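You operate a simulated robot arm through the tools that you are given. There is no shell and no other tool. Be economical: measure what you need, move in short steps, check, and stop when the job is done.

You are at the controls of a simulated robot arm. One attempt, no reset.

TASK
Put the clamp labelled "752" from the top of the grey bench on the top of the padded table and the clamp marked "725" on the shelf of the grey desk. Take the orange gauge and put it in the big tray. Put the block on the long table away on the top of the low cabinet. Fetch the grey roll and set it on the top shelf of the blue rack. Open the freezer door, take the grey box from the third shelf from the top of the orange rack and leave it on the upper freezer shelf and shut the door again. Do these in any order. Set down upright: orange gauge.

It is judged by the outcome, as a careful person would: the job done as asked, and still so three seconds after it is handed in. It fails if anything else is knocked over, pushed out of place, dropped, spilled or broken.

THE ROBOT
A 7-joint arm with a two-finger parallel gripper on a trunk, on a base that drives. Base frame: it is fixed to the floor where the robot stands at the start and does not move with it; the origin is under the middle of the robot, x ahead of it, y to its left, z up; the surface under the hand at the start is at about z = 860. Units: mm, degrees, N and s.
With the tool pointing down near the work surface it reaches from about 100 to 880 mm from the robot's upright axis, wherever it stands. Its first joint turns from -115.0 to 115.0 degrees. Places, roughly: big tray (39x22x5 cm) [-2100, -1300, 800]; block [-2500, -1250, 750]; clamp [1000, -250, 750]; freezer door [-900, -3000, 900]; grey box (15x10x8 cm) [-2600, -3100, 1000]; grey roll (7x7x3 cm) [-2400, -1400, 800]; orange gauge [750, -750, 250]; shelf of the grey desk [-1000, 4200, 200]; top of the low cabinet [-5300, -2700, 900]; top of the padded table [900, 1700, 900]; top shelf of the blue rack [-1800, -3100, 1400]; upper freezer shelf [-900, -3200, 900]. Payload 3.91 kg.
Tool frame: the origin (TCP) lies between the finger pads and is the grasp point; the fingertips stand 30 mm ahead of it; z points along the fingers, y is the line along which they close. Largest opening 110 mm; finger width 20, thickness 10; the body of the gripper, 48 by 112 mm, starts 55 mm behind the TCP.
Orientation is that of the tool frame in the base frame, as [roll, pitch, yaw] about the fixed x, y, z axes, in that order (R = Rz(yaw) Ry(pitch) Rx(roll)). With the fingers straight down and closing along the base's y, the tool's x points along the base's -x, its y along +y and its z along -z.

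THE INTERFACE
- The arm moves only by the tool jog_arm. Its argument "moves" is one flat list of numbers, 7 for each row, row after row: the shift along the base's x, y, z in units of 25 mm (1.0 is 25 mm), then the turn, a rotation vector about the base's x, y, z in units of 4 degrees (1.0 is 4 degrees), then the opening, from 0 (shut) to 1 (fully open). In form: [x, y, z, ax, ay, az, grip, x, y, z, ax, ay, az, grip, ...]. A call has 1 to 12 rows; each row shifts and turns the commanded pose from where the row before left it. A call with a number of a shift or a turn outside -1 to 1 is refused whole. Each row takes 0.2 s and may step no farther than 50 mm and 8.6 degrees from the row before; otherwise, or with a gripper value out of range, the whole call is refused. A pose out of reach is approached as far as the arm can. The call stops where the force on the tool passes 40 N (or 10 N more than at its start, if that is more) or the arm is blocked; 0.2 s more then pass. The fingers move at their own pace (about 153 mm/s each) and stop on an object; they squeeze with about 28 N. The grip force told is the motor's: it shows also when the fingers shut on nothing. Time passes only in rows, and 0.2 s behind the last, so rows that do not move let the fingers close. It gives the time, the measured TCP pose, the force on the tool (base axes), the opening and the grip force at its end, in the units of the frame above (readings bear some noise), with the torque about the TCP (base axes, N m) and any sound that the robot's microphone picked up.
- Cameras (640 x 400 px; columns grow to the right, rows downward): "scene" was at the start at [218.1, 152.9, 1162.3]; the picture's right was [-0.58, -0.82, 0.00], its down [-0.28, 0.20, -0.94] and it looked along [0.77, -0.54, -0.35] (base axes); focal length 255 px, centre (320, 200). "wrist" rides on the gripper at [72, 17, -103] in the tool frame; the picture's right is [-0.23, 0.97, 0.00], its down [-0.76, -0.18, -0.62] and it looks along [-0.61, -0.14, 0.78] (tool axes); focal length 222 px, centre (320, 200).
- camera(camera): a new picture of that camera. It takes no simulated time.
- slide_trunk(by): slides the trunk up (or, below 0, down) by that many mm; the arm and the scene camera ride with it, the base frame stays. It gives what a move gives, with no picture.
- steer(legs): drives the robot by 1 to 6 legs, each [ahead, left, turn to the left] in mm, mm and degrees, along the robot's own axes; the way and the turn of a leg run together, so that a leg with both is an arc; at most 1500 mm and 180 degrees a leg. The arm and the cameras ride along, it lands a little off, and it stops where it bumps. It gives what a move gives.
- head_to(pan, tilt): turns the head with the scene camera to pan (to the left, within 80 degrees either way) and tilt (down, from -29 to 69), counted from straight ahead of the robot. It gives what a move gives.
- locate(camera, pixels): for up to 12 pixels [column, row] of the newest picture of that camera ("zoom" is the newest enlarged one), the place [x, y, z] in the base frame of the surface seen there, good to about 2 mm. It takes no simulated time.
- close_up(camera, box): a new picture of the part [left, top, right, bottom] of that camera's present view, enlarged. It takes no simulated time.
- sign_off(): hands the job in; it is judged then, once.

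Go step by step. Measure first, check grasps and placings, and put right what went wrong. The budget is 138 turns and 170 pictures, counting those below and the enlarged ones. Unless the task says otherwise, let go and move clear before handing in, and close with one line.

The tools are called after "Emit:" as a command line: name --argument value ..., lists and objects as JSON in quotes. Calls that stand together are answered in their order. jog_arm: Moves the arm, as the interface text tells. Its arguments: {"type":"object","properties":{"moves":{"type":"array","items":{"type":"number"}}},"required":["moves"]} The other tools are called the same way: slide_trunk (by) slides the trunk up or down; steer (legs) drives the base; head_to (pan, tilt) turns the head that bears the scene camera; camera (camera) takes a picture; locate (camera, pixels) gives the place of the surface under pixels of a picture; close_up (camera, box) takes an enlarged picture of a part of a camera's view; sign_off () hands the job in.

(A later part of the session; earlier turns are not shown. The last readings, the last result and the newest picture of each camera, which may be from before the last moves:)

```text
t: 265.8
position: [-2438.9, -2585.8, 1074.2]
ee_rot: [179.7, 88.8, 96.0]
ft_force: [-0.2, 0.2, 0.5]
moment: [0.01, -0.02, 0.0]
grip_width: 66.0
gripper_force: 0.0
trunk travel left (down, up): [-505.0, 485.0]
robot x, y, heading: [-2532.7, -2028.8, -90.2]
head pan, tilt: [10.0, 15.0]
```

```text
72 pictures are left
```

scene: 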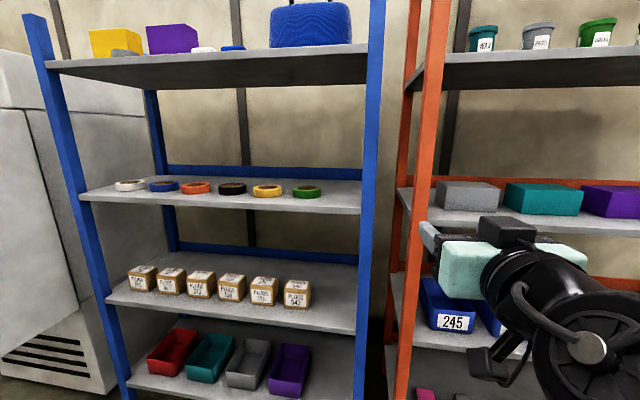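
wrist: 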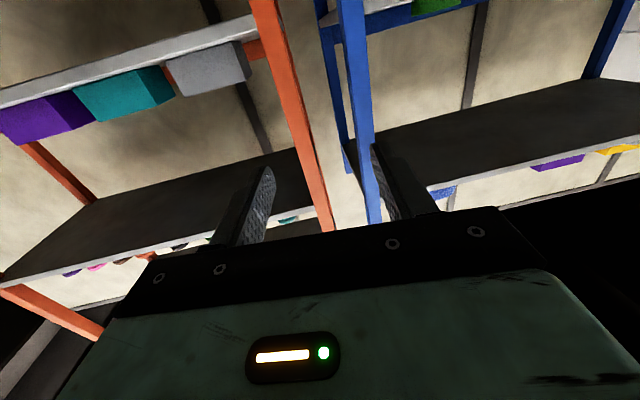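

The grey box is at (468,195), between the rack post and the teal box. I measure it.

Emit:
locate --camera "scene" --pixels '[[439, 195], [494, 200], [439, 183], [468, 183], [497, 188], [468, 205], [508, 200], [435, 212], [468, 220], [500, 60], [430, 200], [578, 200]]'

Emit:
close_up --camera "scene" --box '[400, 160, 560, 260]'

```text
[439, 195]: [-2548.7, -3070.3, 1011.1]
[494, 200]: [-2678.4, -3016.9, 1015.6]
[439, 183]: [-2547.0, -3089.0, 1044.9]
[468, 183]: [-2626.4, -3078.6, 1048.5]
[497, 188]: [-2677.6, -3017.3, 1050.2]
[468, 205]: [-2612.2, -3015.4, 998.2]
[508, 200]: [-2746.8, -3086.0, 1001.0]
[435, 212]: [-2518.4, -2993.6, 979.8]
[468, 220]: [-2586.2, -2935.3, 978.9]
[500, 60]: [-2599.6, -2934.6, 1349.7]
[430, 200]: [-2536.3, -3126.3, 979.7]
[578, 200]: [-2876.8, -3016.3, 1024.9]
```

```text
4.00 times, centred on (480, 210) of scene
```

zoom: 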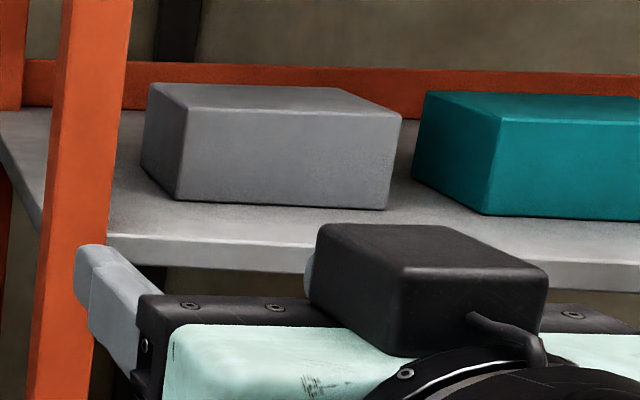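

The box is 15 cm wide along x, 10 cm deep (y −3016…−3116), z 980–1052, upper shelf underside ~1350. I must grip across its depth from above, so I turn the tool down and yaw it 90°.

Emit:
jog_arm --moves '[0, 0, 0, 1, 0, 0, 1, 0, 0, 0, 1, 0, 0, 1, 0, 0, 0, 1, 0, 0, 1, 0, 0, 0, 1, 0, 0, 1, 0, 0, 0, 1, 0, 0, 1, 0, 0, 0, 1, 0, 0, 1, 0, 0, 0, 1, 0, 0, 1, 0, 0, 0, 1, 0, 0, 1, 0, 0, 0, 1, 0, 0, 1, 0, 0, 0, 1, 0, 0, 1, 0, 0, 0, 1, 0, 0, 1, 0, 0, 0, 1, 0, 0, 1]'

Emit:
jog_arm --moves '[0, 0, 0, 1, 0, 0, 1, 0, 0, 0, 1, 0, 0, 1, 0, 0, 0, 1, 0, 0, 1, 0, 0, 0, 1, 0, 0, 1, 0, 0, 0, 1, 0, 0, 1, 0, 0, 0, 1, 0, 0, 1, 0, 0, 0, 1, 0, 0, 1, 0, 0, 0, 1, 0, 0, 1, 0, 0, 0, 1, 0, 0, 1, 0, 0, 0, 1, 0, 0, 1, 0, 0, 0, 0.2, 0, 0, 1]'

```text
t: 268.4
position: [-2438.5, -2586.1, 1073.9]
ee_rot: [173.7, 40.6, 90.2]
ft_force: [0.5, 0.4, -0.3]
moment: [0.03, -0.01, 0.01]
grip_width: 110.0
gripper_force: 0.1
trunk travel left (down, up): [-505.0, 485.0]
robot x, y, heading: [-2534.3, -2025.9, -90.5]
head pan, tilt: [10.0, 15.0]
```

```text
t: 270.8
position: [-2439.1, -2587.0, 1074.1]
ee_rot: [173.7, 0.1, 90.2]
ft_force: [0.5, -0.3, 0.2]
moment: [0.01, 0.0, -0.01]
grip_width: 109.9
gripper_force: 0.2
trunk travel left (down, up): [-505.0, 485.0]
robot x, y, heading: [-2536.1, -2025.7, -90.0]
head pan, tilt: [10.0, 15.0]
```

I fix the residual roll and yaw by 90°.

Emit:
jog_arm --moves '[0, 0, 0, 0, 0.79, 0, 1, 0, 0, 0, 0, 0.79, 0, 1, 0, 0, 0, 0, 0, 1, 1, 0, 0, 0, 0, 0, 1, 1, 0, 0, 0, 0, 0, 1, 1, 0, 0, 0, 0, 0, 1, 1, 0, 0, 0, 0, 0, 1, 1, 0, 0, 0, 0, 0, 1, 1, 0, 0, 0, 0, 0, 1, 1, 0, 0, 0, 0, 0, 1, 1, 0, 0, 0, 0, 0, 1, 1, 0, 0, 0, 0, 0, 1, 1]'

Emit:
jog_arm --moves '[0, 0, 0, 0, 0, 1, 1, 0, 0, 0, 0, 0, 1, 1, 0, 0, 0, 0, 0, 1, 1, 0, 0, 0, 0, 0, 1, 1, 0, 0, 0, 0, 0, 1, 1, 0, 0, 0, 0, 0, 1, 1, 0, 0, 0, 0, 0, 1, 1, 0, 0, 0, 0, 0, 1, 1, 0, 0, 0, 0, 0, 1, 1, 0, 0, 0, 0, 0, 1, 1, 0, 0, 0, 0, 0, 1, 1, 0, 0, 0, 0, 0, 1, 1]'

Emit:
camera --camera "scene"

```text
t: 273.4
position: [-2439.0, -2586.2, 1074.5]
ee_rot: [180.0, 0.0, 130.2]
ft_force: [0.6, 0.2, 0.2]
moment: [-0.01, -0.02, -0.02]
grip_width: 110.2
gripper_force: 0.1
trunk travel left (down, up): [-505.0, 485.0]
robot x, y, heading: [-2532.5, -2027.6, -90.2]
head pan, tilt: [10.0, 15.0]
```

```text
t: 276.0
position: [-2439.6, -2586.2, 1074.0]
ee_rot: [-180.0, -0.1, 178.2]
ft_force: [-0.3, -1.0, -0.3]
moment: [-0.03, 0.01, 0.04]
grip_width: 110.1
gripper_force: 0.1
trunk travel left (down, up): [-505.0, 485.0]
robot x, y, heading: [-2535.0, -2031.0, -90.3]
head pan, tilt: [10.0, 15.0]
```

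```text
70 pictures are left
```

scene: 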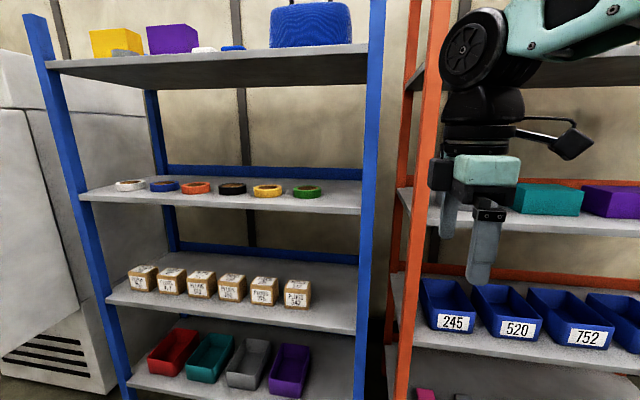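

I measure the upper shelf's lip and the wrist's height above the TCP.

Emit:
close_up --camera "scene" --box '[400, 0, 640, 150]'

Emit:
locate --camera "scene" --pixels '[[475, 12], [470, 45], [475, 85], [590, 70], [590, 80], [590, 86], [425, 85], [425, 92], [570, 140], [500, 20], [545, 50], [487, 155]]'

```text
2.67 times, centred on (520, 75) of scene
```

zoom: 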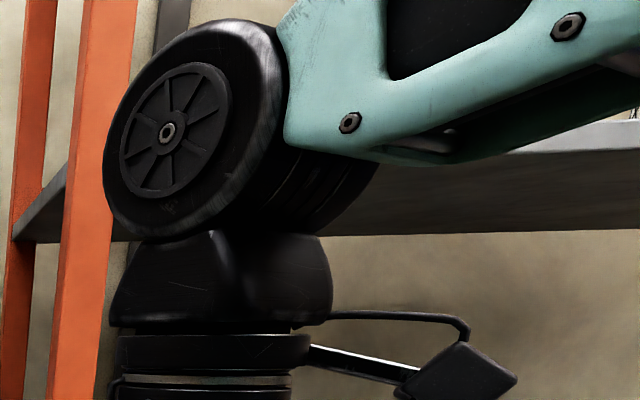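

```text
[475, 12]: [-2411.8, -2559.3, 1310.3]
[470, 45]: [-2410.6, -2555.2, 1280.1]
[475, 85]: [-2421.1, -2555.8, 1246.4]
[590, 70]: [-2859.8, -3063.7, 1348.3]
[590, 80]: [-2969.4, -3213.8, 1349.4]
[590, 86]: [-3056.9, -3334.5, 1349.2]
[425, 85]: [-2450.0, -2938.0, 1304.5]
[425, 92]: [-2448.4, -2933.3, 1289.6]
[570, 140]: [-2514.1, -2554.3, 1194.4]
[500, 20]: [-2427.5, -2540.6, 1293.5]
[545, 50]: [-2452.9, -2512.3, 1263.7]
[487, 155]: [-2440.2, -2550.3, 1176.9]
```

Wrist top is only ~241 mm above the TCP and the underside is at 1348, so passing over the box is just possible if the forearm comes in from below. I lower the trunk 350 and raise the hand again.

Emit:
slide_trunk --by -350

Emit:
jog_arm --moves '[-1, 0, 1, 0, 0, 0.25, 1, -1, 0, 1, 0, 0, 0.2, 1, -1, 0, 1, 0, 0, 0, 1, -1, 0, 1, 0, 0, 0, 1, 0, 0, 1, 0, 0, 0, 1, 0, 0, 1, 0, 0, 0, 1, 0, 0, 1, 0, 0, 0, 1, 0, 0, 1, 0, 0, 0, 1, 0, 0, 1, 0, 0, 0, 1, 0, 0, 1, 0, 0, 0, 1, 0, 0, 1, 0, 0, 0, 1, 0, 0, 1, 0, 0, 0, 1]'

Emit:
jog_arm --moves '[0, 0, 1, 0, 0, 0, 1, 0, 0, 1, 0, 0, 0, 1, 0, 0, 0.6, 0, 0, 0, 1]'

Emit:
head_to --pan 10 --tilt -15

Emit:
camera --camera "scene"

```text
t: 279.5
position: [-2440.4, -2585.4, 724.0]
ee_rot: [-180.0, 0.0, 178.2]
ft_force: [-0.4, -1.3, -0.3]
moment: [0.0, 0.02, 0.01]
grip_width: 109.8
gripper_force: 0.1
trunk travel left (down, up): [-155.0, 835.0]
robot x, y, heading: [-2535.5, -2030.2, -90.1]
head pan, tilt: [10.0, 15.0]
```

```text
t: 282.1
position: [-2539.4, -2584.7, 931.5]
ee_rot: [-179.9, -0.1, 179.9]
ft_force: [1.2, 0.2, -0.5]
moment: [0.01, -0.03, 0.01]
grip_width: 110.1
gripper_force: 0.1
out of reach, approached as far as the arm can: row 9, 10, 11, 12
trunk travel left (down, up): [-155.0, 835.0]
robot x, y, heading: [-2536.8, -2025.8, -90.1]
head pan, tilt: [10.0, 15.0]
```

```text
t: 282.9
position: [-2540.1, -2586.3, 931.6]
ee_rot: [-179.9, 0.0, 179.9]
ft_force: [0.0, -0.2, -0.2]
moment: [-0.02, 0.01, 0.0]
grip_width: 110.3
gripper_force: 0.1
out of reach, approached as far as the arm can: row 1, 2, 3
trunk travel left (down, up): [-155.0, 835.0]
robot x, y, heading: [-2537.9, -2026.8, -90.1]
head pan, tilt: [10.0, 15.0]
```

```text
t: 283.8
position: [-2539.3, -2585.9, 931.3]
ee_rot: [-179.9, 0.0, 180.0]
ft_force: [-0.2, -0.1, 0.1]
moment: [-0.02, 0.01, -0.02]
grip_width: 109.7
gripper_force: 0.0
trunk travel left (down, up): [-155.0, 835.0]
robot x, y, heading: [-2535.0, -2026.3, -90.1]
head pan, tilt: [10.0, -15.0]
```

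```text
68 pictures are left
```

scene: 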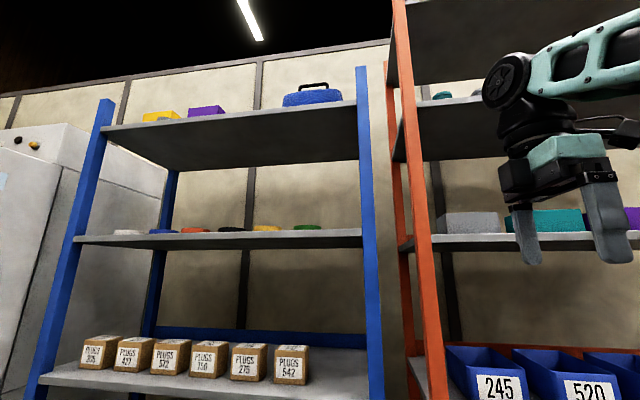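

The hand is near its height limit at this trunk level, with the forearm about level. I check the forearm's slope.

Emit:
locate --camera "scene" --pixels '[[510, 58], [508, 80], [545, 70], [600, 50], [560, 45], [630, 25], [630, 75]]'

```text
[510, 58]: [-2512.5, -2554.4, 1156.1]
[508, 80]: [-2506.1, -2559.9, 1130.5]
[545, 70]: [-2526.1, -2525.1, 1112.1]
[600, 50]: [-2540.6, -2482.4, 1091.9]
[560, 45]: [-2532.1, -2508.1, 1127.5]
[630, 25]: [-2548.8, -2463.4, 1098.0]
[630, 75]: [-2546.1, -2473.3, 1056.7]
```

The forearm slopes down away from the wrist, good. I raise the trunk 157, align x and approach to y≈−2900, then re-measure the box.

Emit:
slide_trunk --by 157

Emit:
steer --legs '[[0, -73, 0], [310, 0, 0]]'

Emit:
camera --camera "wrist"

Emit:
head_to --pan 10 --tilt 5

Emit:
camera --camera "scene"

```text
t: 285.6
position: [-2539.6, -2586.3, 1087.8]
ee_rot: [-179.9, 0.0, 179.9]
ft_force: [-0.1, -0.1, -0.3]
moment: [-0.03, 0.02, -0.01]
grip_width: 110.4
gripper_force: 0.0
trunk travel left (down, up): [-312.0, 678.0]
robot x, y, heading: [-2537.2, -2027.3, -89.8]
head pan, tilt: [10.0, -15.0]
```

```text
t: 288.4
position: [-2611.4, -2896.9, 1087.3]
ee_rot: [-180.0, 0.0, -179.8]
ft_force: [0.0, 0.4, -0.5]
moment: [0.0, -0.02, 0.0]
grip_width: 110.2
gripper_force: 0.1
trunk travel left (down, up): [-312.0, 678.0]
robot x, y, heading: [-2607.3, -2335.8, -90.0]
head pan, tilt: [10.0, -15.0]
```

```text
67 pictures are left
```

wrist: 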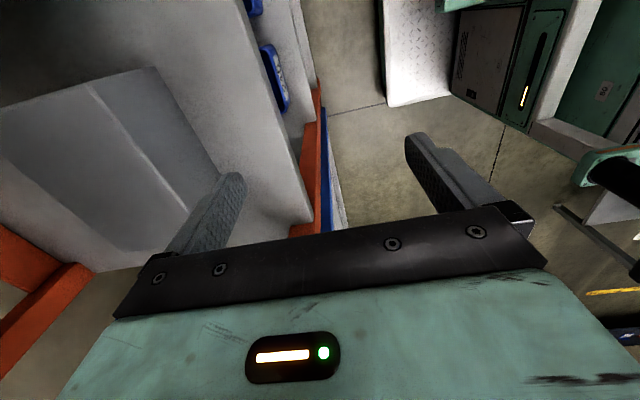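

```text
t: 289.2
position: [-2611.0, -2897.1, 1087.7]
ee_rot: [-179.9, 0.1, -179.9]
ft_force: [0.4, 0.3, -0.1]
moment: [-0.01, -0.04, 0.03]
grip_width: 110.1
gripper_force: 0.1
trunk travel left (down, up): [-312.0, 678.0]
robot x, y, heading: [-2609.3, -2339.2, -90.0]
head pan, tilt: [10.0, 5.0]
```

```text
66 pictures are left
```

scene: 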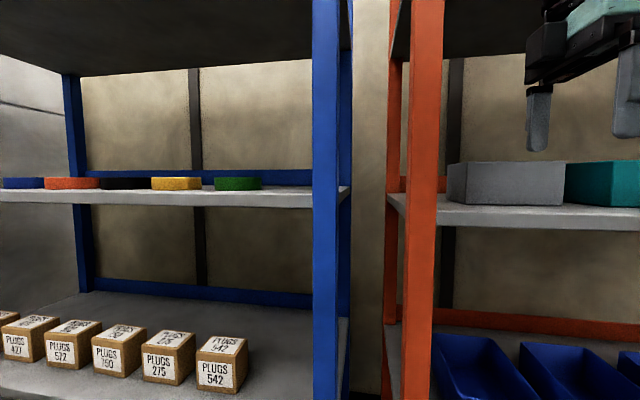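

Wrist view sees the box: front-top edge from (88,85) to (190,205), back edge along (5,110)–(100,250). I locate its edges.

Emit:
locate --camera "wrist" --pixels '[[90, 88], [120, 125], [150, 160], [86, 90], [20, 130], [50, 180], [80, 225], [5, 112], [140, 90], [210, 160], [60, 100], [160, 215]]'

Emit:
close_up --camera "wrist" --box '[0, 50, 240, 250]'

```text
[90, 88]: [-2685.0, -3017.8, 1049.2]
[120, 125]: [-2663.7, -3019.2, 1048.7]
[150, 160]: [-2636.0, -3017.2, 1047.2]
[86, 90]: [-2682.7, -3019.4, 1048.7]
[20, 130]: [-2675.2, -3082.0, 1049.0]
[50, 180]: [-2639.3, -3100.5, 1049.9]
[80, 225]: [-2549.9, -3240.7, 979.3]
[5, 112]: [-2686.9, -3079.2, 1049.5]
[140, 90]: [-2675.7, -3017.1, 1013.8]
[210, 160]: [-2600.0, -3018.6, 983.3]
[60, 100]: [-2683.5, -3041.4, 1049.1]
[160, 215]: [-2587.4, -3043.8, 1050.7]
```

```text
2.00 times, centred on (120, 150) of wrist
```

zoom: 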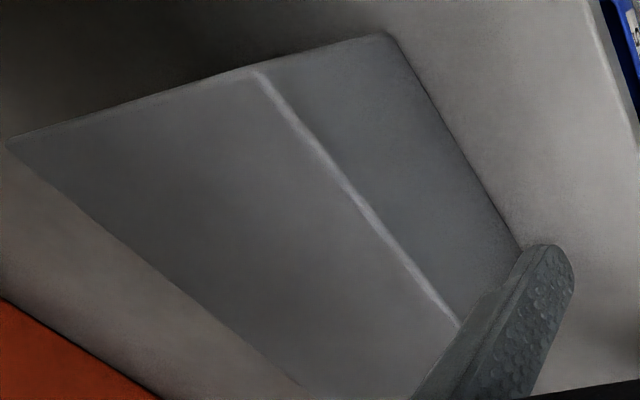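

Emit:
locate --camera "zoom" --pixels '[[12, 146], [60, 186], [65, 180], [125, 235], [130, 228], [205, 300], [210, 292], [280, 362], [285, 352], [22, 145]]'

```text
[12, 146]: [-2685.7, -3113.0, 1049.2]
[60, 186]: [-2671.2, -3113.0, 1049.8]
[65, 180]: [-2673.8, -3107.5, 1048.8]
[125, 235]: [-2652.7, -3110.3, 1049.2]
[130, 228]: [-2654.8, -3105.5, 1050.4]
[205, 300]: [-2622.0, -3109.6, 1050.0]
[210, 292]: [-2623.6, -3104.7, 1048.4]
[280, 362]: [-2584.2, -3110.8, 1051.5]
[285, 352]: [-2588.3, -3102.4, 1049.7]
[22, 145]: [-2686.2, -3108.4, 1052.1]
```

Box: y −3016…−3113, x −2687…−2545, top 1050. I drive ahead 168 mm so the fingers straddle it.

Emit:
steer --legs '[[168, 0, 0]]'

Emit:
camera --camera "wrist"

Emit:
camera --camera "scene"

```text
t: 290.6
position: [-2609.7, -3063.9, 1088.2]
ee_rot: [-180.0, 0.0, -179.8]
ft_force: [0.4, 0.4, 0.5]
moment: [-0.02, 0.01, 0.02]
grip_width: 110.1
gripper_force: 0.1
trunk travel left (down, up): [-312.0, 678.0]
robot x, y, heading: [-2611.0, -2503.3, -89.8]
head pan, tilt: [10.0, 5.0]
```

```text
64 pictures are left
```

wrist: 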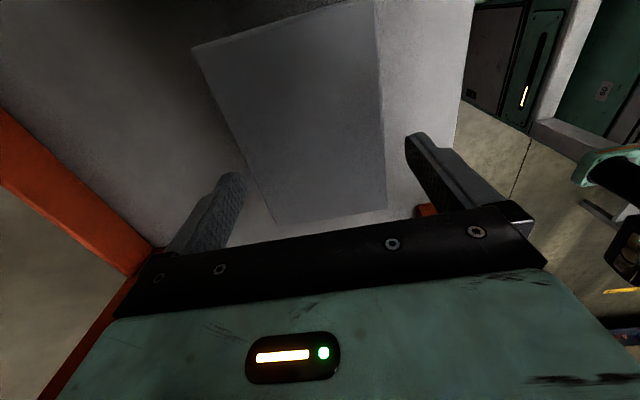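

```text
63 pictures are left
```

scene: 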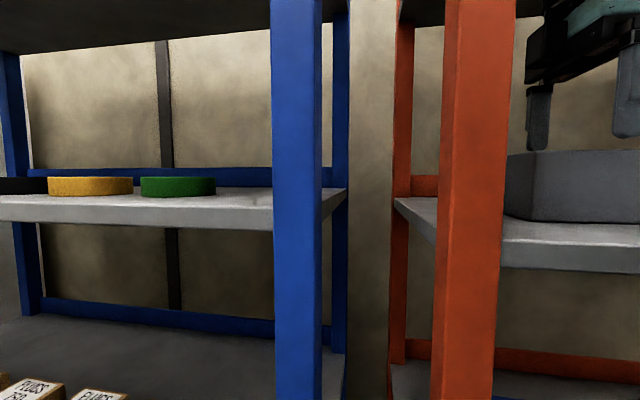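

Emit:
close_up --camera "wrist" --box '[180, 120, 460, 260]'

Emit:
locate --camera "wrist" --pixels '[[258, 180], [262, 185], [384, 170], [380, 180], [242, 178], [407, 140], [409, 150], [238, 190], [230, 180]]'

```text
2.29 times, centred on (320, 190) of wrist
```

zoom: 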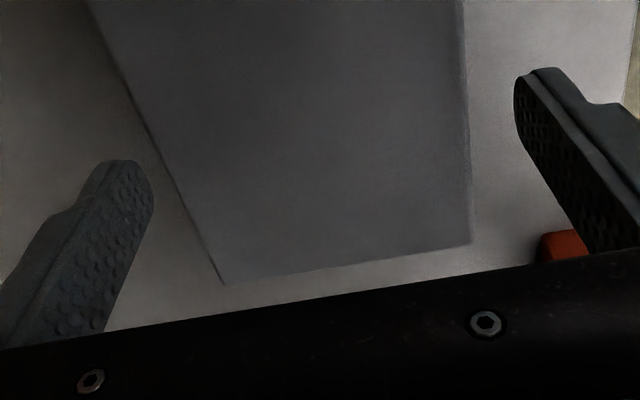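

```text
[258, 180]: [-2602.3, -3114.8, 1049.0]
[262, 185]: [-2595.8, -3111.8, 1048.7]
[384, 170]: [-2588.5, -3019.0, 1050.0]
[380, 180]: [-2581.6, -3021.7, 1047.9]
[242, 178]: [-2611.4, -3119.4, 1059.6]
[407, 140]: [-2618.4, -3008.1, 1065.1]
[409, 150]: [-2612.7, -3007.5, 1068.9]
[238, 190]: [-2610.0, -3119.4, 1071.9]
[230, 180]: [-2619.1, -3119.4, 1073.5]
```

Fingers at y −3119.4 and −3008, box −3116…−3017: I shift 2.5 mm deeper and descend gently.

Emit:
jog_arm --moves '[-0.1, -0.1, -0.05, 0, 0, 0, 1, 0, 0, -0.4, 0, 0, 0, 1, 0, 0, -0.5, 0, 0, 0, 1]'

Emit:
jog_arm --moves '[0, 0, -0.7, 0, 0, 0, 1, 0, 0, -0.7, 0, 0, 0, 1]'

Emit:
jog_arm --moves '[0, 0, 0, 0, 0, 0, 0, 0, 0, 0, 0, 0, 0, 0, 0, 0, 0, 0, 0, 0, 0]'

Emit:
camera --camera "wrist"

```text
t: 291.4
position: [-2611.7, -3065.3, 1064.5]
ee_rot: [-179.9, 0.0, -179.7]
ft_force: [-1.4, -0.6, -0.3]
moment: [0.0, -0.02, 0.01]
grip_width: 110.2
gripper_force: 0.1
trunk travel left (down, up): [-312.0, 678.0]
robot x, y, heading: [-2608.4, -2506.3, -89.9]
head pan, tilt: [10.0, 5.0]
```

```text
t: 292.0
position: [-2611.3, -3066.3, 1028.9]
ee_rot: [-180.0, 0.0, -179.8]
ft_force: [0.2, -0.6, 0.4]
moment: [-0.01, -0.03, 0.01]
grip_width: 110.0
gripper_force: 0.2
trunk travel left (down, up): [-312.0, 678.0]
robot x, y, heading: [-2605.3, -2504.7, -89.9]
head pan, tilt: [10.0, 5.0]
```

```text
t: 292.8
position: [-2611.4, -3065.0, 1029.3]
ee_rot: [-179.8, 0.0, -179.8]
ft_force: [1.0, -1.1, 0.0]
moment: [0.02, -0.28, -0.11]
grip_width: 99.8
gripper_force: 28.5
trunk travel left (down, up): [-312.0, 678.0]
robot x, y, heading: [-2604.2, -2504.3, -89.9]
head pan, tilt: [10.0, 5.0]
```

```text
61 pictures are left
```

wrist: 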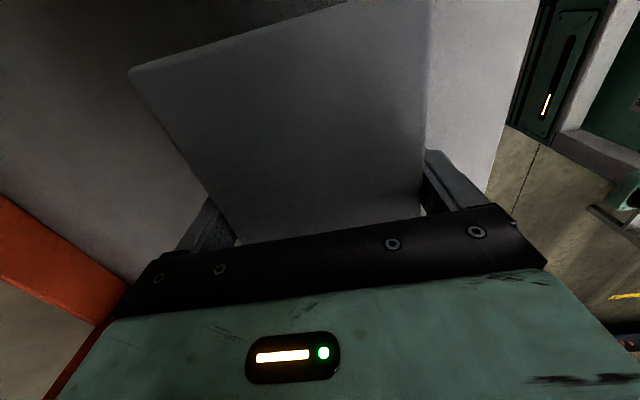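

Gripped (99.8 mm). I lift 35 mm by the trunk and back out.

Emit:
slide_trunk --by 35

Emit:
steer --legs '[[-450, 0, 0]]'

Emit:
camera --camera "wrist"

Emit:
camera --camera "scene"

```text
t: 293.6
position: [-2611.7, -3065.9, 1065.8]
ee_rot: [-179.9, 0.0, -179.8]
ft_force: [0.3, 0.5, -3.8]
moment: [0.02, -0.02, -0.01]
grip_width: 99.8
gripper_force: 27.9
trunk travel left (down, up): [-347.0, 643.0]
robot x, y, heading: [-2606.8, -2504.3, -89.7]
head pan, tilt: [10.0, 5.0]
```

```text
t: 296.3
position: [-2612.3, -2616.6, 1064.6]
ee_rot: [-180.0, 0.1, -179.7]
ft_force: [-0.6, 0.7, -2.4]
moment: [0.03, -0.04, -0.01]
grip_width: 99.7
gripper_force: 27.7
trunk travel left (down, up): [-347.0, 643.0]
robot x, y, heading: [-2607.7, -2053.8, -89.8]
head pan, tilt: [10.0, 5.0]
```

```text
60 pictures are left
```

wrist: 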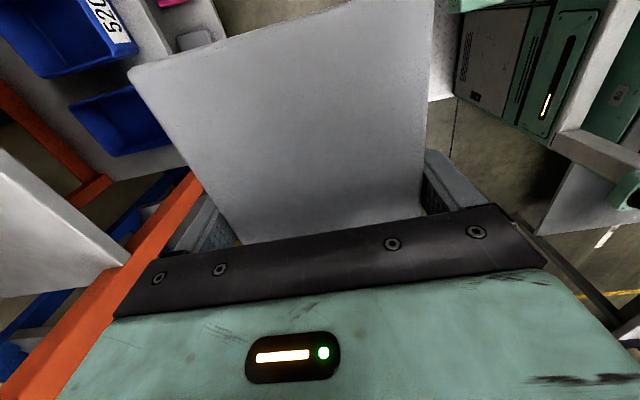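

```text
59 pictures are left
```

scene: 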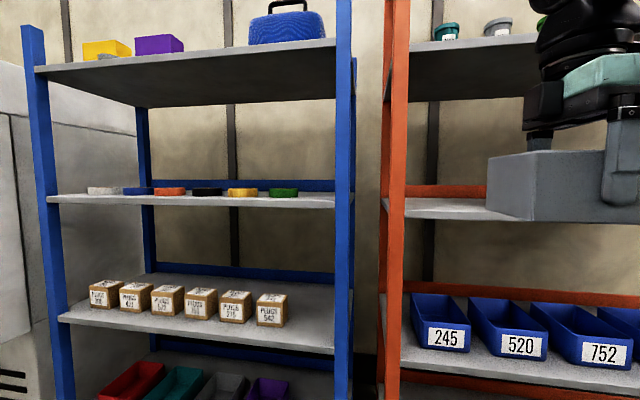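

Box held cleanly. I face +x, drive along the aisle past the open door, and turn to face the freezer.

Emit:
steer --legs '[[0, 0, 90], [0, 110, 0], [1400, 0, 0], [320, 0, 0], [0, 0, -90]]'

Emit:
head_to --pan 0 --tilt 5

Emit:
camera --camera "scene"

```text
t: 313.5
position: [-898.9, -2491.9, 1063.9]
ee_rot: [-180.0, 0.0, -179.9]
ft_force: [-0.1, 0.2, -3.7]
moment: [0.01, -0.01, 0.04]
grip_width: 100.0
gripper_force: 28.6
trunk travel left (down, up): [-347.0, 643.0]
robot x, y, heading: [-896.5, -1932.5, -90.0]
head pan, tilt: [10.0, 5.0]
```

```text
t: 314.2
position: [-900.0, -2492.0, 1064.4]
ee_rot: [-179.9, 0.1, -179.9]
ft_force: [0.0, 0.2, -3.3]
moment: [0.0, -0.06, 0.01]
grip_width: 100.1
gripper_force: 28.7
trunk travel left (down, up): [-347.0, 643.0]
robot x, y, heading: [-896.3, -1928.4, -89.9]
head pan, tilt: [0.0, 5.0]
```

```text
58 pictures are left
```

scene: 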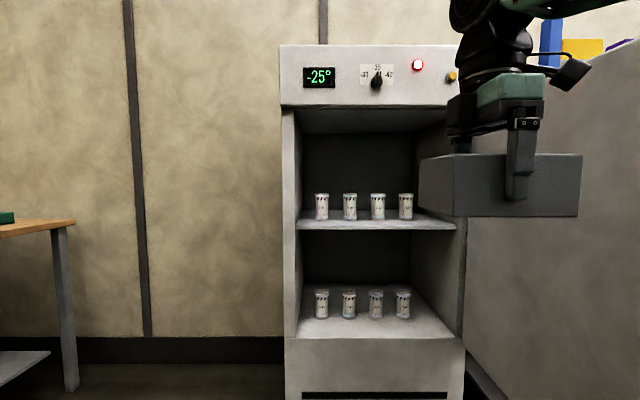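

The freezer is open: upper shelf holds four vials. I measure the free space on it.

Emit:
locate --camera "scene" --pixels '[[322, 215], [405, 215], [412, 218], [430, 220], [375, 225], [300, 226], [450, 225], [350, 120], [370, 130], [290, 200], [470, 240], [314, 220]]'

Emit:
close_up --camera "scene" --box '[280, 100, 480, 240]'

```text
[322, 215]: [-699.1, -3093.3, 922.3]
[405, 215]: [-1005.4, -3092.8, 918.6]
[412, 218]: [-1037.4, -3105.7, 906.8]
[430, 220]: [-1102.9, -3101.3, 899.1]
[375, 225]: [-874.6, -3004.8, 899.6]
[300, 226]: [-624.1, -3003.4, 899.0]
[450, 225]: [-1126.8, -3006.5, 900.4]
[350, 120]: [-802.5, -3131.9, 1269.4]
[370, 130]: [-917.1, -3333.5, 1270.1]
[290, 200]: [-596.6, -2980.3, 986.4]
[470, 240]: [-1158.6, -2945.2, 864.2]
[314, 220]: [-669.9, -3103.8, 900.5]
```

```text
2.86 times, centred on (380, 170) of scene
```

zoom: 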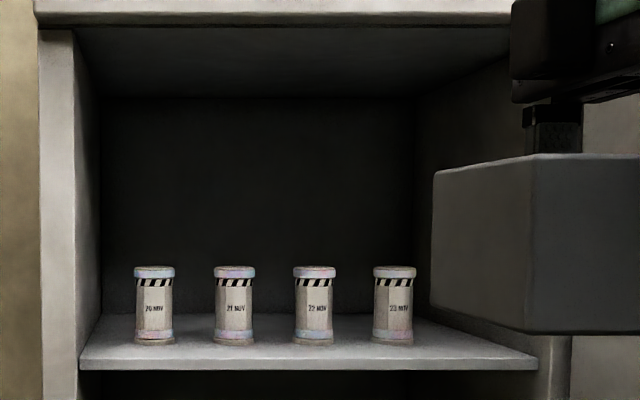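

The free spot right of the vials is narrow; I measure vial edges, shelf corners and walls precisely.

Emit:
locate --camera "zoom" --pixels '[[374, 335], [412, 335], [415, 270], [393, 342], [393, 300], [530, 360], [500, 355], [540, 375], [555, 390], [82, 362], [100, 330], [153, 300]]'

```text
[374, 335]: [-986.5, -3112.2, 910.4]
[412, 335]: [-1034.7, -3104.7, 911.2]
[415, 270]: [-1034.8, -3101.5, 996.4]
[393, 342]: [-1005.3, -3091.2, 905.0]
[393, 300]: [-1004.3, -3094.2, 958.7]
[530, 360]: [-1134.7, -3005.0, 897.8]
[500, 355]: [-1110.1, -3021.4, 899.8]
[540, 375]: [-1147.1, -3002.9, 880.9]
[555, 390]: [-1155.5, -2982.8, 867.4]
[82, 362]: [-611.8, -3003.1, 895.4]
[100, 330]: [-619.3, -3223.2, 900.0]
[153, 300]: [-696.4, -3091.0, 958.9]
```

Gap right of the vials is ~115 mm, too tight for hand plus box, but the box can sit in front (shelf edge −3003, vials' front −3091). I check the door's inner face and the body front for closing clearance.

Emit:
locate --camera "scene" --pixels '[[500, 250], [560, 280], [600, 250], [500, 330], [288, 250], [285, 150], [300, 100], [463, 260], [458, 320], [345, 102], [290, 350], [462, 350]]'

Emit:
head_to --pan -25 --tilt 20

Emit:
camera --camera "scene"

```text
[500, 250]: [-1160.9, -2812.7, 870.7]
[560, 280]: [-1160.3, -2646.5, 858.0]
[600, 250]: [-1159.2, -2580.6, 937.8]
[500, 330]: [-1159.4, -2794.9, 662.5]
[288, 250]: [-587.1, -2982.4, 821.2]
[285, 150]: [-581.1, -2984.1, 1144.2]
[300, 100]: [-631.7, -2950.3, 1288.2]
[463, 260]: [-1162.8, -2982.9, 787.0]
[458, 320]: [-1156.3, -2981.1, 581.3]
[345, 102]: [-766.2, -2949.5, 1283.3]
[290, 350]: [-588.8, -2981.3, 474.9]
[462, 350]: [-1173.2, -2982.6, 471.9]
```

```text
t: 315.1
position: [-899.9, -2491.5, 1064.3]
ee_rot: [-179.9, 0.0, -179.9]
ft_force: [0.8, 0.8, -3.6]
moment: [-0.01, -0.02, 0.0]
grip_width: 99.8
gripper_force: 28.4
trunk travel left (down, up): [-347.0, 643.0]
robot x, y, heading: [-894.7, -1930.7, -90.1]
head pan, tilt: [-25.0, 20.0]
```

```text
56 pictures are left
```

scene: 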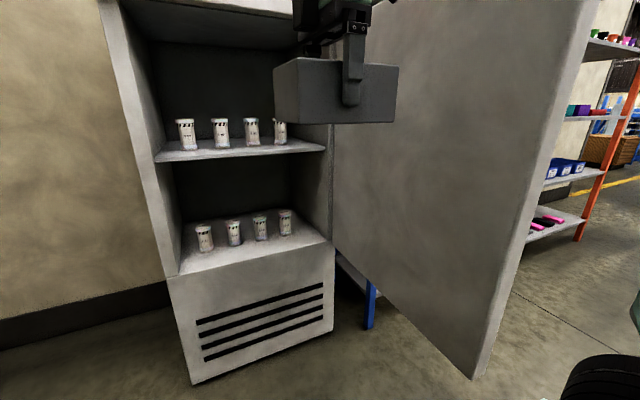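

Body front is y=−2982 and the door's inner face is flat, so a box at y −3084…−2985 fits between vials and door, with the rear finger passing between vials 1 and 2 (x≈−748). I lower the trunk outside and approach.

Emit:
slide_trunk --by -92

Emit:
steer --legs '[[0, 155, 0], [380, 0, 0]]'

Emit:
head_to --pan 0 --tilt 20

Emit:
camera --camera "scene"

Emit:
camera --camera "wrist"

```text
t: 316.4
position: [-899.0, -2492.7, 971.8]
ee_rot: [-179.9, 0.0, -179.9]
ft_force: [-0.8, 0.1, -3.9]
moment: [-0.02, -0.02, 0.02]
grip_width: 99.9
gripper_force: 28.5
trunk travel left (down, up): [-255.0, 735.0]
robot x, y, heading: [-893.2, -1930.5, -90.0]
head pan, tilt: [-25.0, 20.0]
```

```text
t: 319.8
position: [-746.1, -2867.2, 972.2]
ee_rot: [-180.0, 0.0, -179.9]
ft_force: [-0.1, -0.3, -4.0]
moment: [-0.01, -0.04, 0.02]
grip_width: 100.1
gripper_force: 28.1
trunk travel left (down, up): [-255.0, 735.0]
robot x, y, heading: [-740.2, -2305.2, -90.1]
head pan, tilt: [-25.0, 20.0]
```

```text
t: 320.6
position: [-745.4, -2866.6, 971.9]
ee_rot: [-179.9, 0.1, 179.9]
ft_force: [0.0, 0.5, -4.2]
moment: [0.02, -0.02, 0.01]
grip_width: 99.4
gripper_force: 28.2
trunk travel left (down, up): [-255.0, 735.0]
robot x, y, heading: [-738.5, -2303.4, -90.0]
head pan, tilt: [0.0, 20.0]
```

```text
55 pictures are left
```

scene: 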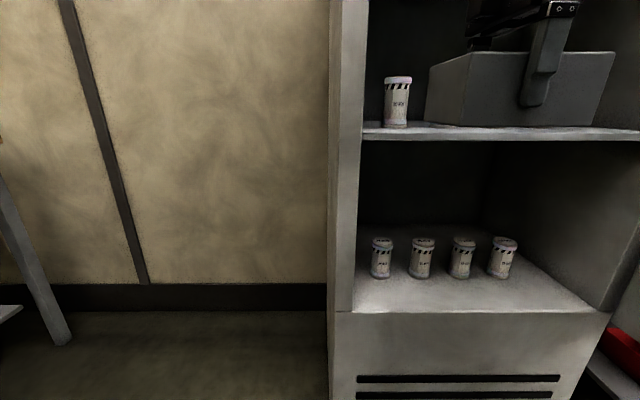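

```text
54 pictures are left
```

wrist: 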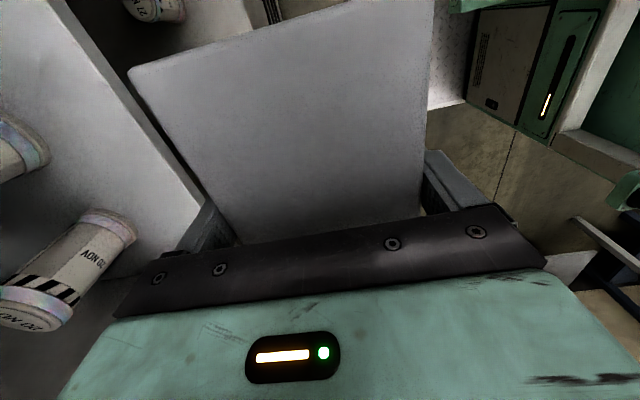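

Emit:
locate --camera "scene" --pixels '[[385, 110], [397, 110], [409, 112], [396, 126], [470, 124], [366, 125], [600, 130]]'

Emit:
locate --camera "wrist" --pixels '[[120, 240], [100, 222], [130, 225], [30, 145], [40, 165], [15, 155], [170, 190], [140, 75], [215, 215]]'

```text
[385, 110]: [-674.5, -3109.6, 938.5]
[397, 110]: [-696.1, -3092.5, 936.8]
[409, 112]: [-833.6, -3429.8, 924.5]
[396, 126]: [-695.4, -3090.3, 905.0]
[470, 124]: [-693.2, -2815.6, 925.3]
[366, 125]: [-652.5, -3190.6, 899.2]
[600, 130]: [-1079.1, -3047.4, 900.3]
```

```text
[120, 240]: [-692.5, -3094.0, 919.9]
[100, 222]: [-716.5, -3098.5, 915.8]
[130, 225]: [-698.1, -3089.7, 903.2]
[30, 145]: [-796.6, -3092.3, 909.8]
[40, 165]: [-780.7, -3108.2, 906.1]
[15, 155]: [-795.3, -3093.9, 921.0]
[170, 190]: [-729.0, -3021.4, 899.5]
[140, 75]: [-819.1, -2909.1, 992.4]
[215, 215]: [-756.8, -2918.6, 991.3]
```

Vials: front y=−3090, edges −717 and −776; the finger lane is centred. Target TCP y=−3035; I drive 158 and then fine-adjust.

Emit:
steer --legs '[[158, 0, 0]]'

Emit:
camera --camera "wrist"

Emit:
locate --camera "wrist" --pixels '[[140, 75], [165, 120], [190, 165], [215, 215], [130, 70], [175, 140]]'

```text
t: 322.1
position: [-746.8, -3024.1, 971.7]
ee_rot: [-179.9, 0.0, 179.9]
ft_force: [-0.4, -0.3, -3.7]
moment: [0.01, -0.03, 0.01]
grip_width: 99.8
gripper_force: 28.0
trunk travel left (down, up): [-255.0, 735.0]
robot x, y, heading: [-742.4, -2464.5, -90.1]
head pan, tilt: [0.0, 20.0]
```

```text
53 pictures are left
```

wrist: 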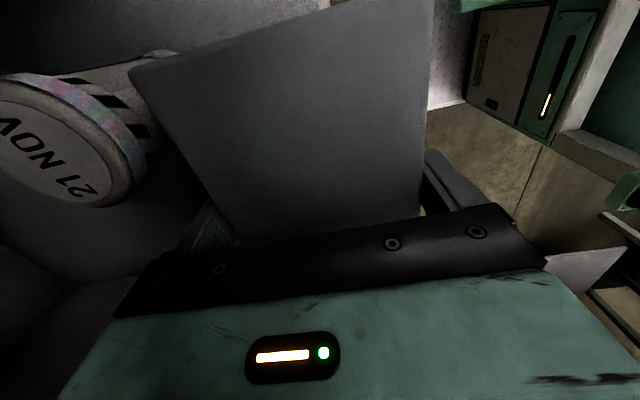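

```text
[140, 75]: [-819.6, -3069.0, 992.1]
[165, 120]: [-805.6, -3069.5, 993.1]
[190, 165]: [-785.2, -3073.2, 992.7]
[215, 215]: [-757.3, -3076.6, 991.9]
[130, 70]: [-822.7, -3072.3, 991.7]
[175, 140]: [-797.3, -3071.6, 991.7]
```

Box back at ≈−3074. I move 11 mm deeper and lower to just above the shelf.

Emit:
jog_arm --moves '[0, -0.2, -0.2, 0, 0, 0, 0, 0, -0.24, -0.2, 0, 0, 0, 0, 0, 0, -0.3, 0, 0, 0, 0, 0, 0, -0.15, 0, 0, 0, 0]'

Emit:
locate --camera "wrist" --pixels '[[215, 215]]'

Emit:
camera --camera "scene"

```text
t: 323.1
position: [-745.6, -3036.0, 950.6]
ee_rot: [-179.9, 0.0, -180.0]
ft_force: [-0.1, 0.7, -4.7]
moment: [0.0, -0.04, 0.01]
grip_width: 100.1
gripper_force: 28.3
trunk travel left (down, up): [-255.0, 735.0]
robot x, y, heading: [-739.4, -2463.2, -90.2]
head pan, tilt: [0.0, 20.0]
```

```text
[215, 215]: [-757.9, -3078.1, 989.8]
```

```text
52 pictures are left
```

scene: 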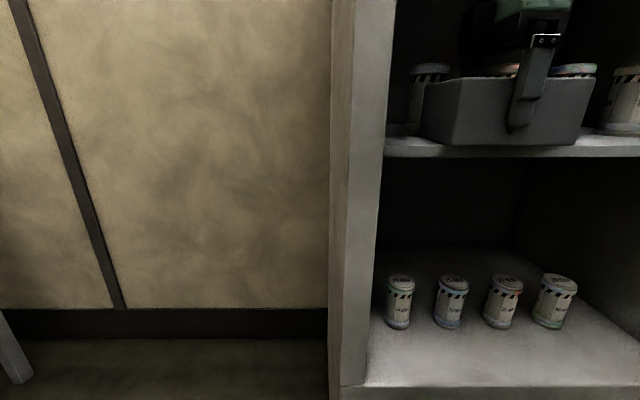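

Emit:
jog_arm --moves '[0, 0, -0.06, 0, 0, 0, 0, 0, 0, -0.06, 0, 0, 0, 0]'

Emit:
close_up --camera "scene" --box '[380, 40, 640, 180]'

Emit:
locate --camera "scene" --pixels '[[440, 110], [480, 120], [560, 120], [410, 145], [550, 152], [450, 140]]'

```text
t: 323.6
position: [-746.4, -3035.7, 950.5]
ee_rot: [-179.6, 0.1, -180.0]
ft_force: [0.8, -5.4, 14.3]
moment: [0.36, 0.58, 0.05]
grip_width: 99.7
gripper_force: 27.7
trunk travel left (down, up): [-255.0, 735.0]
robot x, y, heading: [-738.5, -2463.9, -89.9]
head pan, tilt: [0.0, 20.0]
```

```text
2.46 times, centred on (510, 110) of scene
```

zoom: 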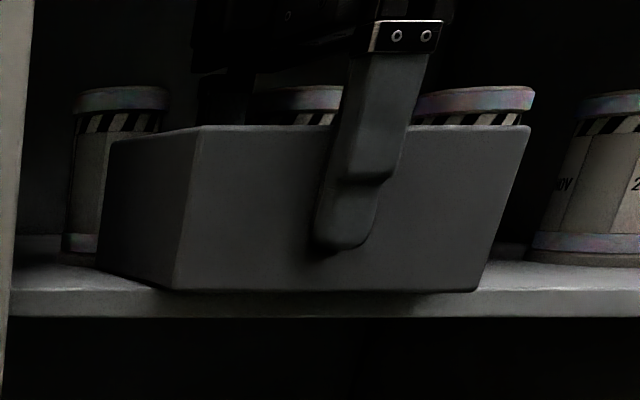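

```text
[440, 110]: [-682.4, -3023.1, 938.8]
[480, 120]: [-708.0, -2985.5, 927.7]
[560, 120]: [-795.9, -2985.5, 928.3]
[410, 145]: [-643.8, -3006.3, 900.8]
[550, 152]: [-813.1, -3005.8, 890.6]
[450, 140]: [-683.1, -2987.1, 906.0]
```

Box rests on the shelf (front y −2985.5). I release slightly, raise 58 mm by the trunk, and check.

Emit:
jog_arm --moves '[0, 0, 0.03, 0, 0, 0, 0, 0, 0, 0, 0, 0, 0, 0.96, 0, 0, 0, 0, 0, 0, 0.96]'

Emit:
slide_trunk --by 60

Emit:
camera --camera "scene"

Emit:
camera --camera "wrist"

```text
t: 324.4
position: [-745.2, -3036.4, 949.2]
ee_rot: [-179.9, -0.1, 180.0]
ft_force: [-1.1, -0.5, 0.8]
moment: [-0.01, 0.0, 0.0]
grip_width: 105.5
gripper_force: 0.1
trunk travel left (down, up): [-255.0, 735.0]
robot x, y, heading: [-739.7, -2466.2, -89.8]
head pan, tilt: [0.0, 20.0]
```

```text
t: 325.4
position: [-745.7, -3036.6, 1009.9]
ee_rot: [-179.9, 0.0, 179.9]
ft_force: [0.4, 0.5, 0.5]
moment: [0.0, 0.0, 0.02]
grip_width: 105.8
gripper_force: 0.0
trunk travel left (down, up): [-315.0, 675.0]
robot x, y, heading: [-737.9, -2464.8, -89.7]
head pan, tilt: [0.0, 20.0]
```

```text
50 pictures are left
```

scene: 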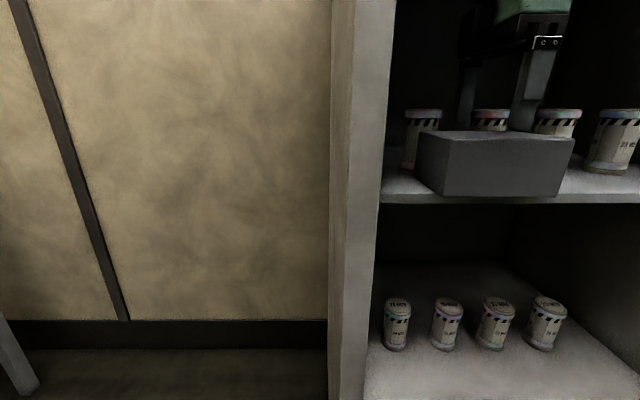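

```text
49 pictures are left
```

wrist: 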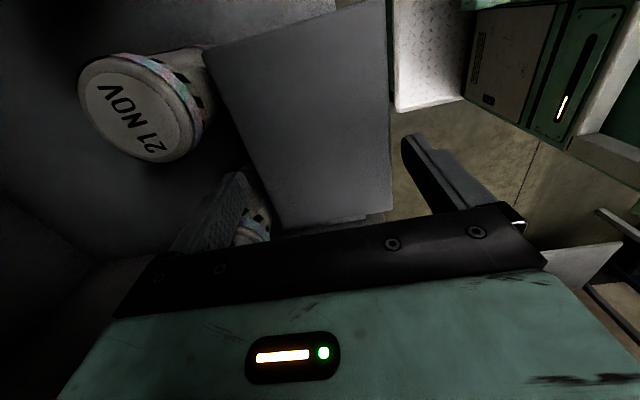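

Box stays, all vials upright. I back straight out and look.

Emit:
steer --legs '[[-520, 0, 0]]'

Emit:
camera --camera "scene"

Emit:
locate --camera "scene" --pixels '[[340, 110], [370, 110], [350, 125], [400, 115], [450, 100], [540, 200]]'

```text
t: 328.5
position: [-742.6, -2515.4, 1008.9]
ee_rot: [-179.9, 0.0, -179.8]
ft_force: [-0.3, -0.4, 0.0]
moment: [-0.03, 0.01, -0.01]
grip_width: 105.5
gripper_force: 0.1
trunk travel left (down, up): [-315.0, 675.0]
robot x, y, heading: [-740.3, -1941.7, -90.1]
head pan, tilt: [0.0, 20.0]
```

```text
48 pictures are left
```

scene: 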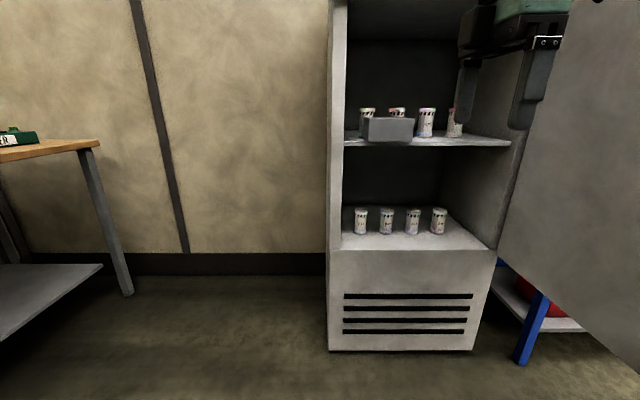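

```text
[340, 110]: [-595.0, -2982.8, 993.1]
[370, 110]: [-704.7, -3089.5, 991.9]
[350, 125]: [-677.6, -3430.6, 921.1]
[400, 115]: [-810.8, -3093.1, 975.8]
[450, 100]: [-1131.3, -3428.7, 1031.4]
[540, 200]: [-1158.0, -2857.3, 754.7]
```

Box and vials are in order. To close the door I'll push the handle from outside with the hand, orbiting the base about the hinge. First I yaw the tool back to neutral, close the fingers, and go round to the door's outer side.

Emit:
jog_arm --moves '[0, 0, 0, 0, 0, -1, 0, 0, 0, 0, 0, 0, -1, 0, 0, 0, 0, 0, 0, -1, 0, 0, 0, 0, 0, 0, -1, 0, 0, 0, 0, 0, 0, -1, 0, 0, 0, 0, 0, 0, -1, 0, 0, 0, 0, 0, 0, -1, 0, 0, 0, 0, 0, 0, -1, 0, 0, 0, 0, 0, 0, -1, 0, 0, 0, 0, 0, 0, -1, 0, 0, 0, 0, 0, 0, -1, 0, 0, 0, 0, 0, 0, -1, 0]'

Emit:
jog_arm --moves '[0, 0, 0, 0, 0, -1, 0, 0, 0, 0, 0, 0, -1, 0, 0, 0, 0, 0, 0, -1, 0, 0, 0, 0, 0, 0, -1, 0, 0, 0, 0, 0, 0, -1, 0, 0, 0, 0, 0, 0, -1, 0, 0, 0, 0, 0, 0, -1, 0, 0, 0, 0, 0, 0, -1, 0, 0, 0, 0, 0, 0, -1, 0, 0, 0, 0, 0, 0, -1, 0, 0, 0, 0, 0, 0, -0.5, 0]'

Emit:
steer --legs '[[0, 0, 90], [-1170, 0, 0]]'

Emit:
head_to --pan -30 --tilt 15

Emit:
camera --camera "scene"

```text
t: 331.1
position: [-744.9, -2516.2, 1010.8]
ee_rot: [-179.9, 0.0, 132.1]
ft_force: [0.1, -0.3, -0.2]
moment: [-0.02, -0.03, 0.02]
grip_width: 0.0
gripper_force: 28.2
trunk travel left (down, up): [-315.0, 675.0]
robot x, y, heading: [-736.8, -1945.1, -90.1]
head pan, tilt: [0.0, 20.0]
```

```text
t: 333.5
position: [-744.5, -2515.0, 1010.1]
ee_rot: [-179.9, 0.0, 90.0]
ft_force: [0.2, -0.9, 0.0]
moment: [0.03, 0.0, -0.02]
grip_width: 0.0
gripper_force: 27.7
trunk travel left (down, up): [-315.0, 675.0]
robot x, y, heading: [-741.3, -1942.1, -89.9]
head pan, tilt: [0.0, 20.0]
```

```text
t: 343.2
position: [-1333.4, -1940.4, 1009.1]
ee_rot: [-179.9, -0.1, 179.4]
ft_force: [-0.1, 0.0, -0.6]
moment: [0.01, 0.03, -0.04]
grip_width: 0.2
gripper_force: 28.0
trunk travel left (down, up): [-315.0, 675.0]
robot x, y, heading: [-1904.9, -1931.5, -0.6]
head pan, tilt: [0.0, 20.0]
```

```text
t: 344.2
position: [-1333.4, -1941.6, 1009.0]
ee_rot: [-179.9, -0.1, 179.4]
ft_force: [0.2, -0.3, -0.5]
moment: [0.02, -0.01, 0.03]
grip_width: 0.0
gripper_force: 27.9
trunk travel left (down, up): [-315.0, 675.0]
robot x, y, heading: [-1906.4, -1929.3, -0.9]
head pan, tilt: [-30.0, 15.0]
```

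```text
47 pictures are left
```

scene: 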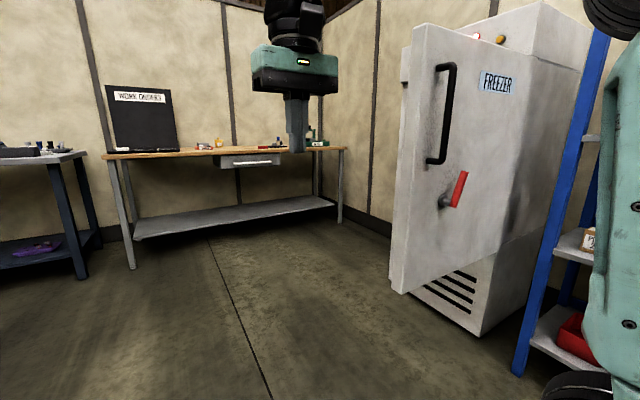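

Emit:
locate --camera "scene" --pixels '[[453, 80], [443, 130], [430, 162], [420, 60], [405, 250], [480, 220], [458, 190], [590, 140]]'

```text
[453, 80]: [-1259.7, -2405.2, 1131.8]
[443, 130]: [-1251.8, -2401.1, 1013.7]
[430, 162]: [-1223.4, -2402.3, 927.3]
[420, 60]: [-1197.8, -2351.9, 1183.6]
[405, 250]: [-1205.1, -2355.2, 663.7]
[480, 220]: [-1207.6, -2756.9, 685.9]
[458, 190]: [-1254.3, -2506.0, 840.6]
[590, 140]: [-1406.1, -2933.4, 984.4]
```

Bar at (−1255,−2405). I slide beside it, then push in an arc about the hinge.

Emit:
steer --legs '[[0, -464, 0], [42, 0, 0]]'

Emit:
steer --legs '[[49.8, 61, -5], [49.8, 61, -5], [49.8, 61, -5], [49.8, 61, -5]]'

Emit:
camera --camera "scene"

```text
t: 347.4
position: [-1297.6, -2405.0, 1009.2]
ee_rot: [-179.9, 0.1, 179.4]
ft_force: [-0.3, -0.3, 1.4]
moment: [-0.03, 0.01, -0.01]
grip_width: 0.0
gripper_force: 27.9
trunk travel left (down, up): [-315.0, 675.0]
robot x, y, heading: [-1869.3, -2393.2, -0.6]
head pan, tilt: [-30.0, 15.0]
```

```text
t: 350.4
position: [-1096.9, -2397.4, 1008.1]
ee_rot: [-179.8, 0.0, 159.4]
ft_force: [0.5, 0.3, 0.2]
moment: [0.0, 0.01, -0.03]
grip_width: 0.0
gripper_force: 28.5
trunk travel left (down, up): [-315.0, 675.0]
robot x, y, heading: [-1629.6, -2190.8, -20.8]
head pan, tilt: [-30.0, 15.0]
```

```text
46 pictures are left
```

scene: 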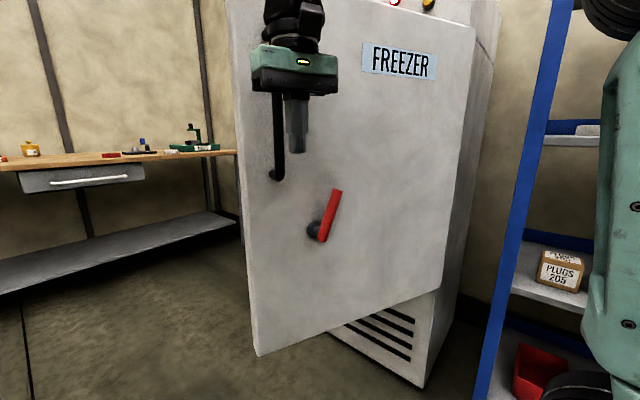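

The door is closing with the hand on the bar. I continue.

Emit:
steer --legs '[[49.8, 61, -5], [49.8, 61, -5], [49.8, 61, -5], [49.8, 61, -5], [49.8, 61, -5], [49.8, 61, -5]]'

Emit:
camera --camera "scene"

```text
t: 354.8
position: [-821.1, -2515.3, 1008.6]
ee_rot: [-179.9, 0.0, 129.6]
ft_force: [0.3, -0.2, -0.4]
moment: [-0.01, -0.01, 0.04]
grip_width: 0.1
gripper_force: 27.6
trunk travel left (down, up): [-315.0, 675.0]
robot x, y, heading: [-1182.4, -2063.0, -50.4]
head pan, tilt: [-30.0, 15.0]
```

```text
45 pictures are left
```

scene: 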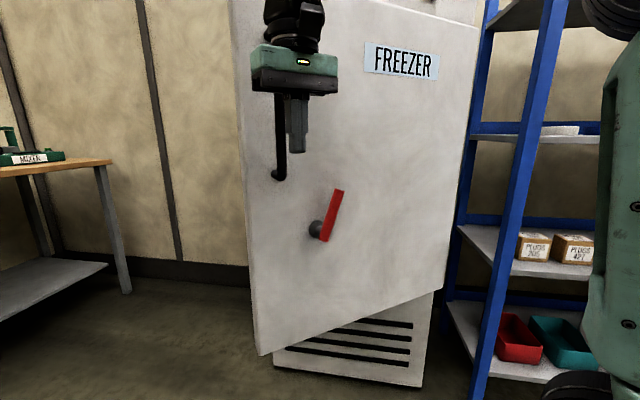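

About 40° left. I continue 35°.

Emit:
steer --legs '[[49.8, 61, -5], [49.8, 61, -5], [49.8, 61, -5], [49.8, 61, -5], [49.8, 61, -5], [49.8, 61, -5]]'

Emit:
camera --camera "scene"

Emit:
locate --camera "scene" --pixels '[[300, 250], [400, 200], [430, 120], [260, 200]]'

```text
t: 359.1
position: [-637.3, -2752.3, 1009.4]
ee_rot: [-179.9, 0.0, 99.9]
ft_force: [0.9, 0.5, 0.1]
moment: [-0.05, 0.0, 0.0]
grip_width: 0.0
gripper_force: 27.8
trunk travel left (down, up): [-315.0, 675.0]
robot x, y, heading: [-729.6, -2189.1, -80.4]
head pan, tilt: [-30.0, 15.0]
```

```text
44 pictures are left
```

scene: 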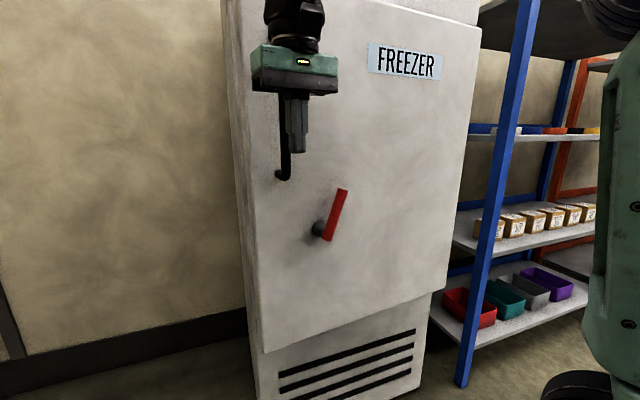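

```text
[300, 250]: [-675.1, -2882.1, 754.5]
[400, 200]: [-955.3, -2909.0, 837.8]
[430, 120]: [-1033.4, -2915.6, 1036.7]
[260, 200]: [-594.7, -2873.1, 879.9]
```

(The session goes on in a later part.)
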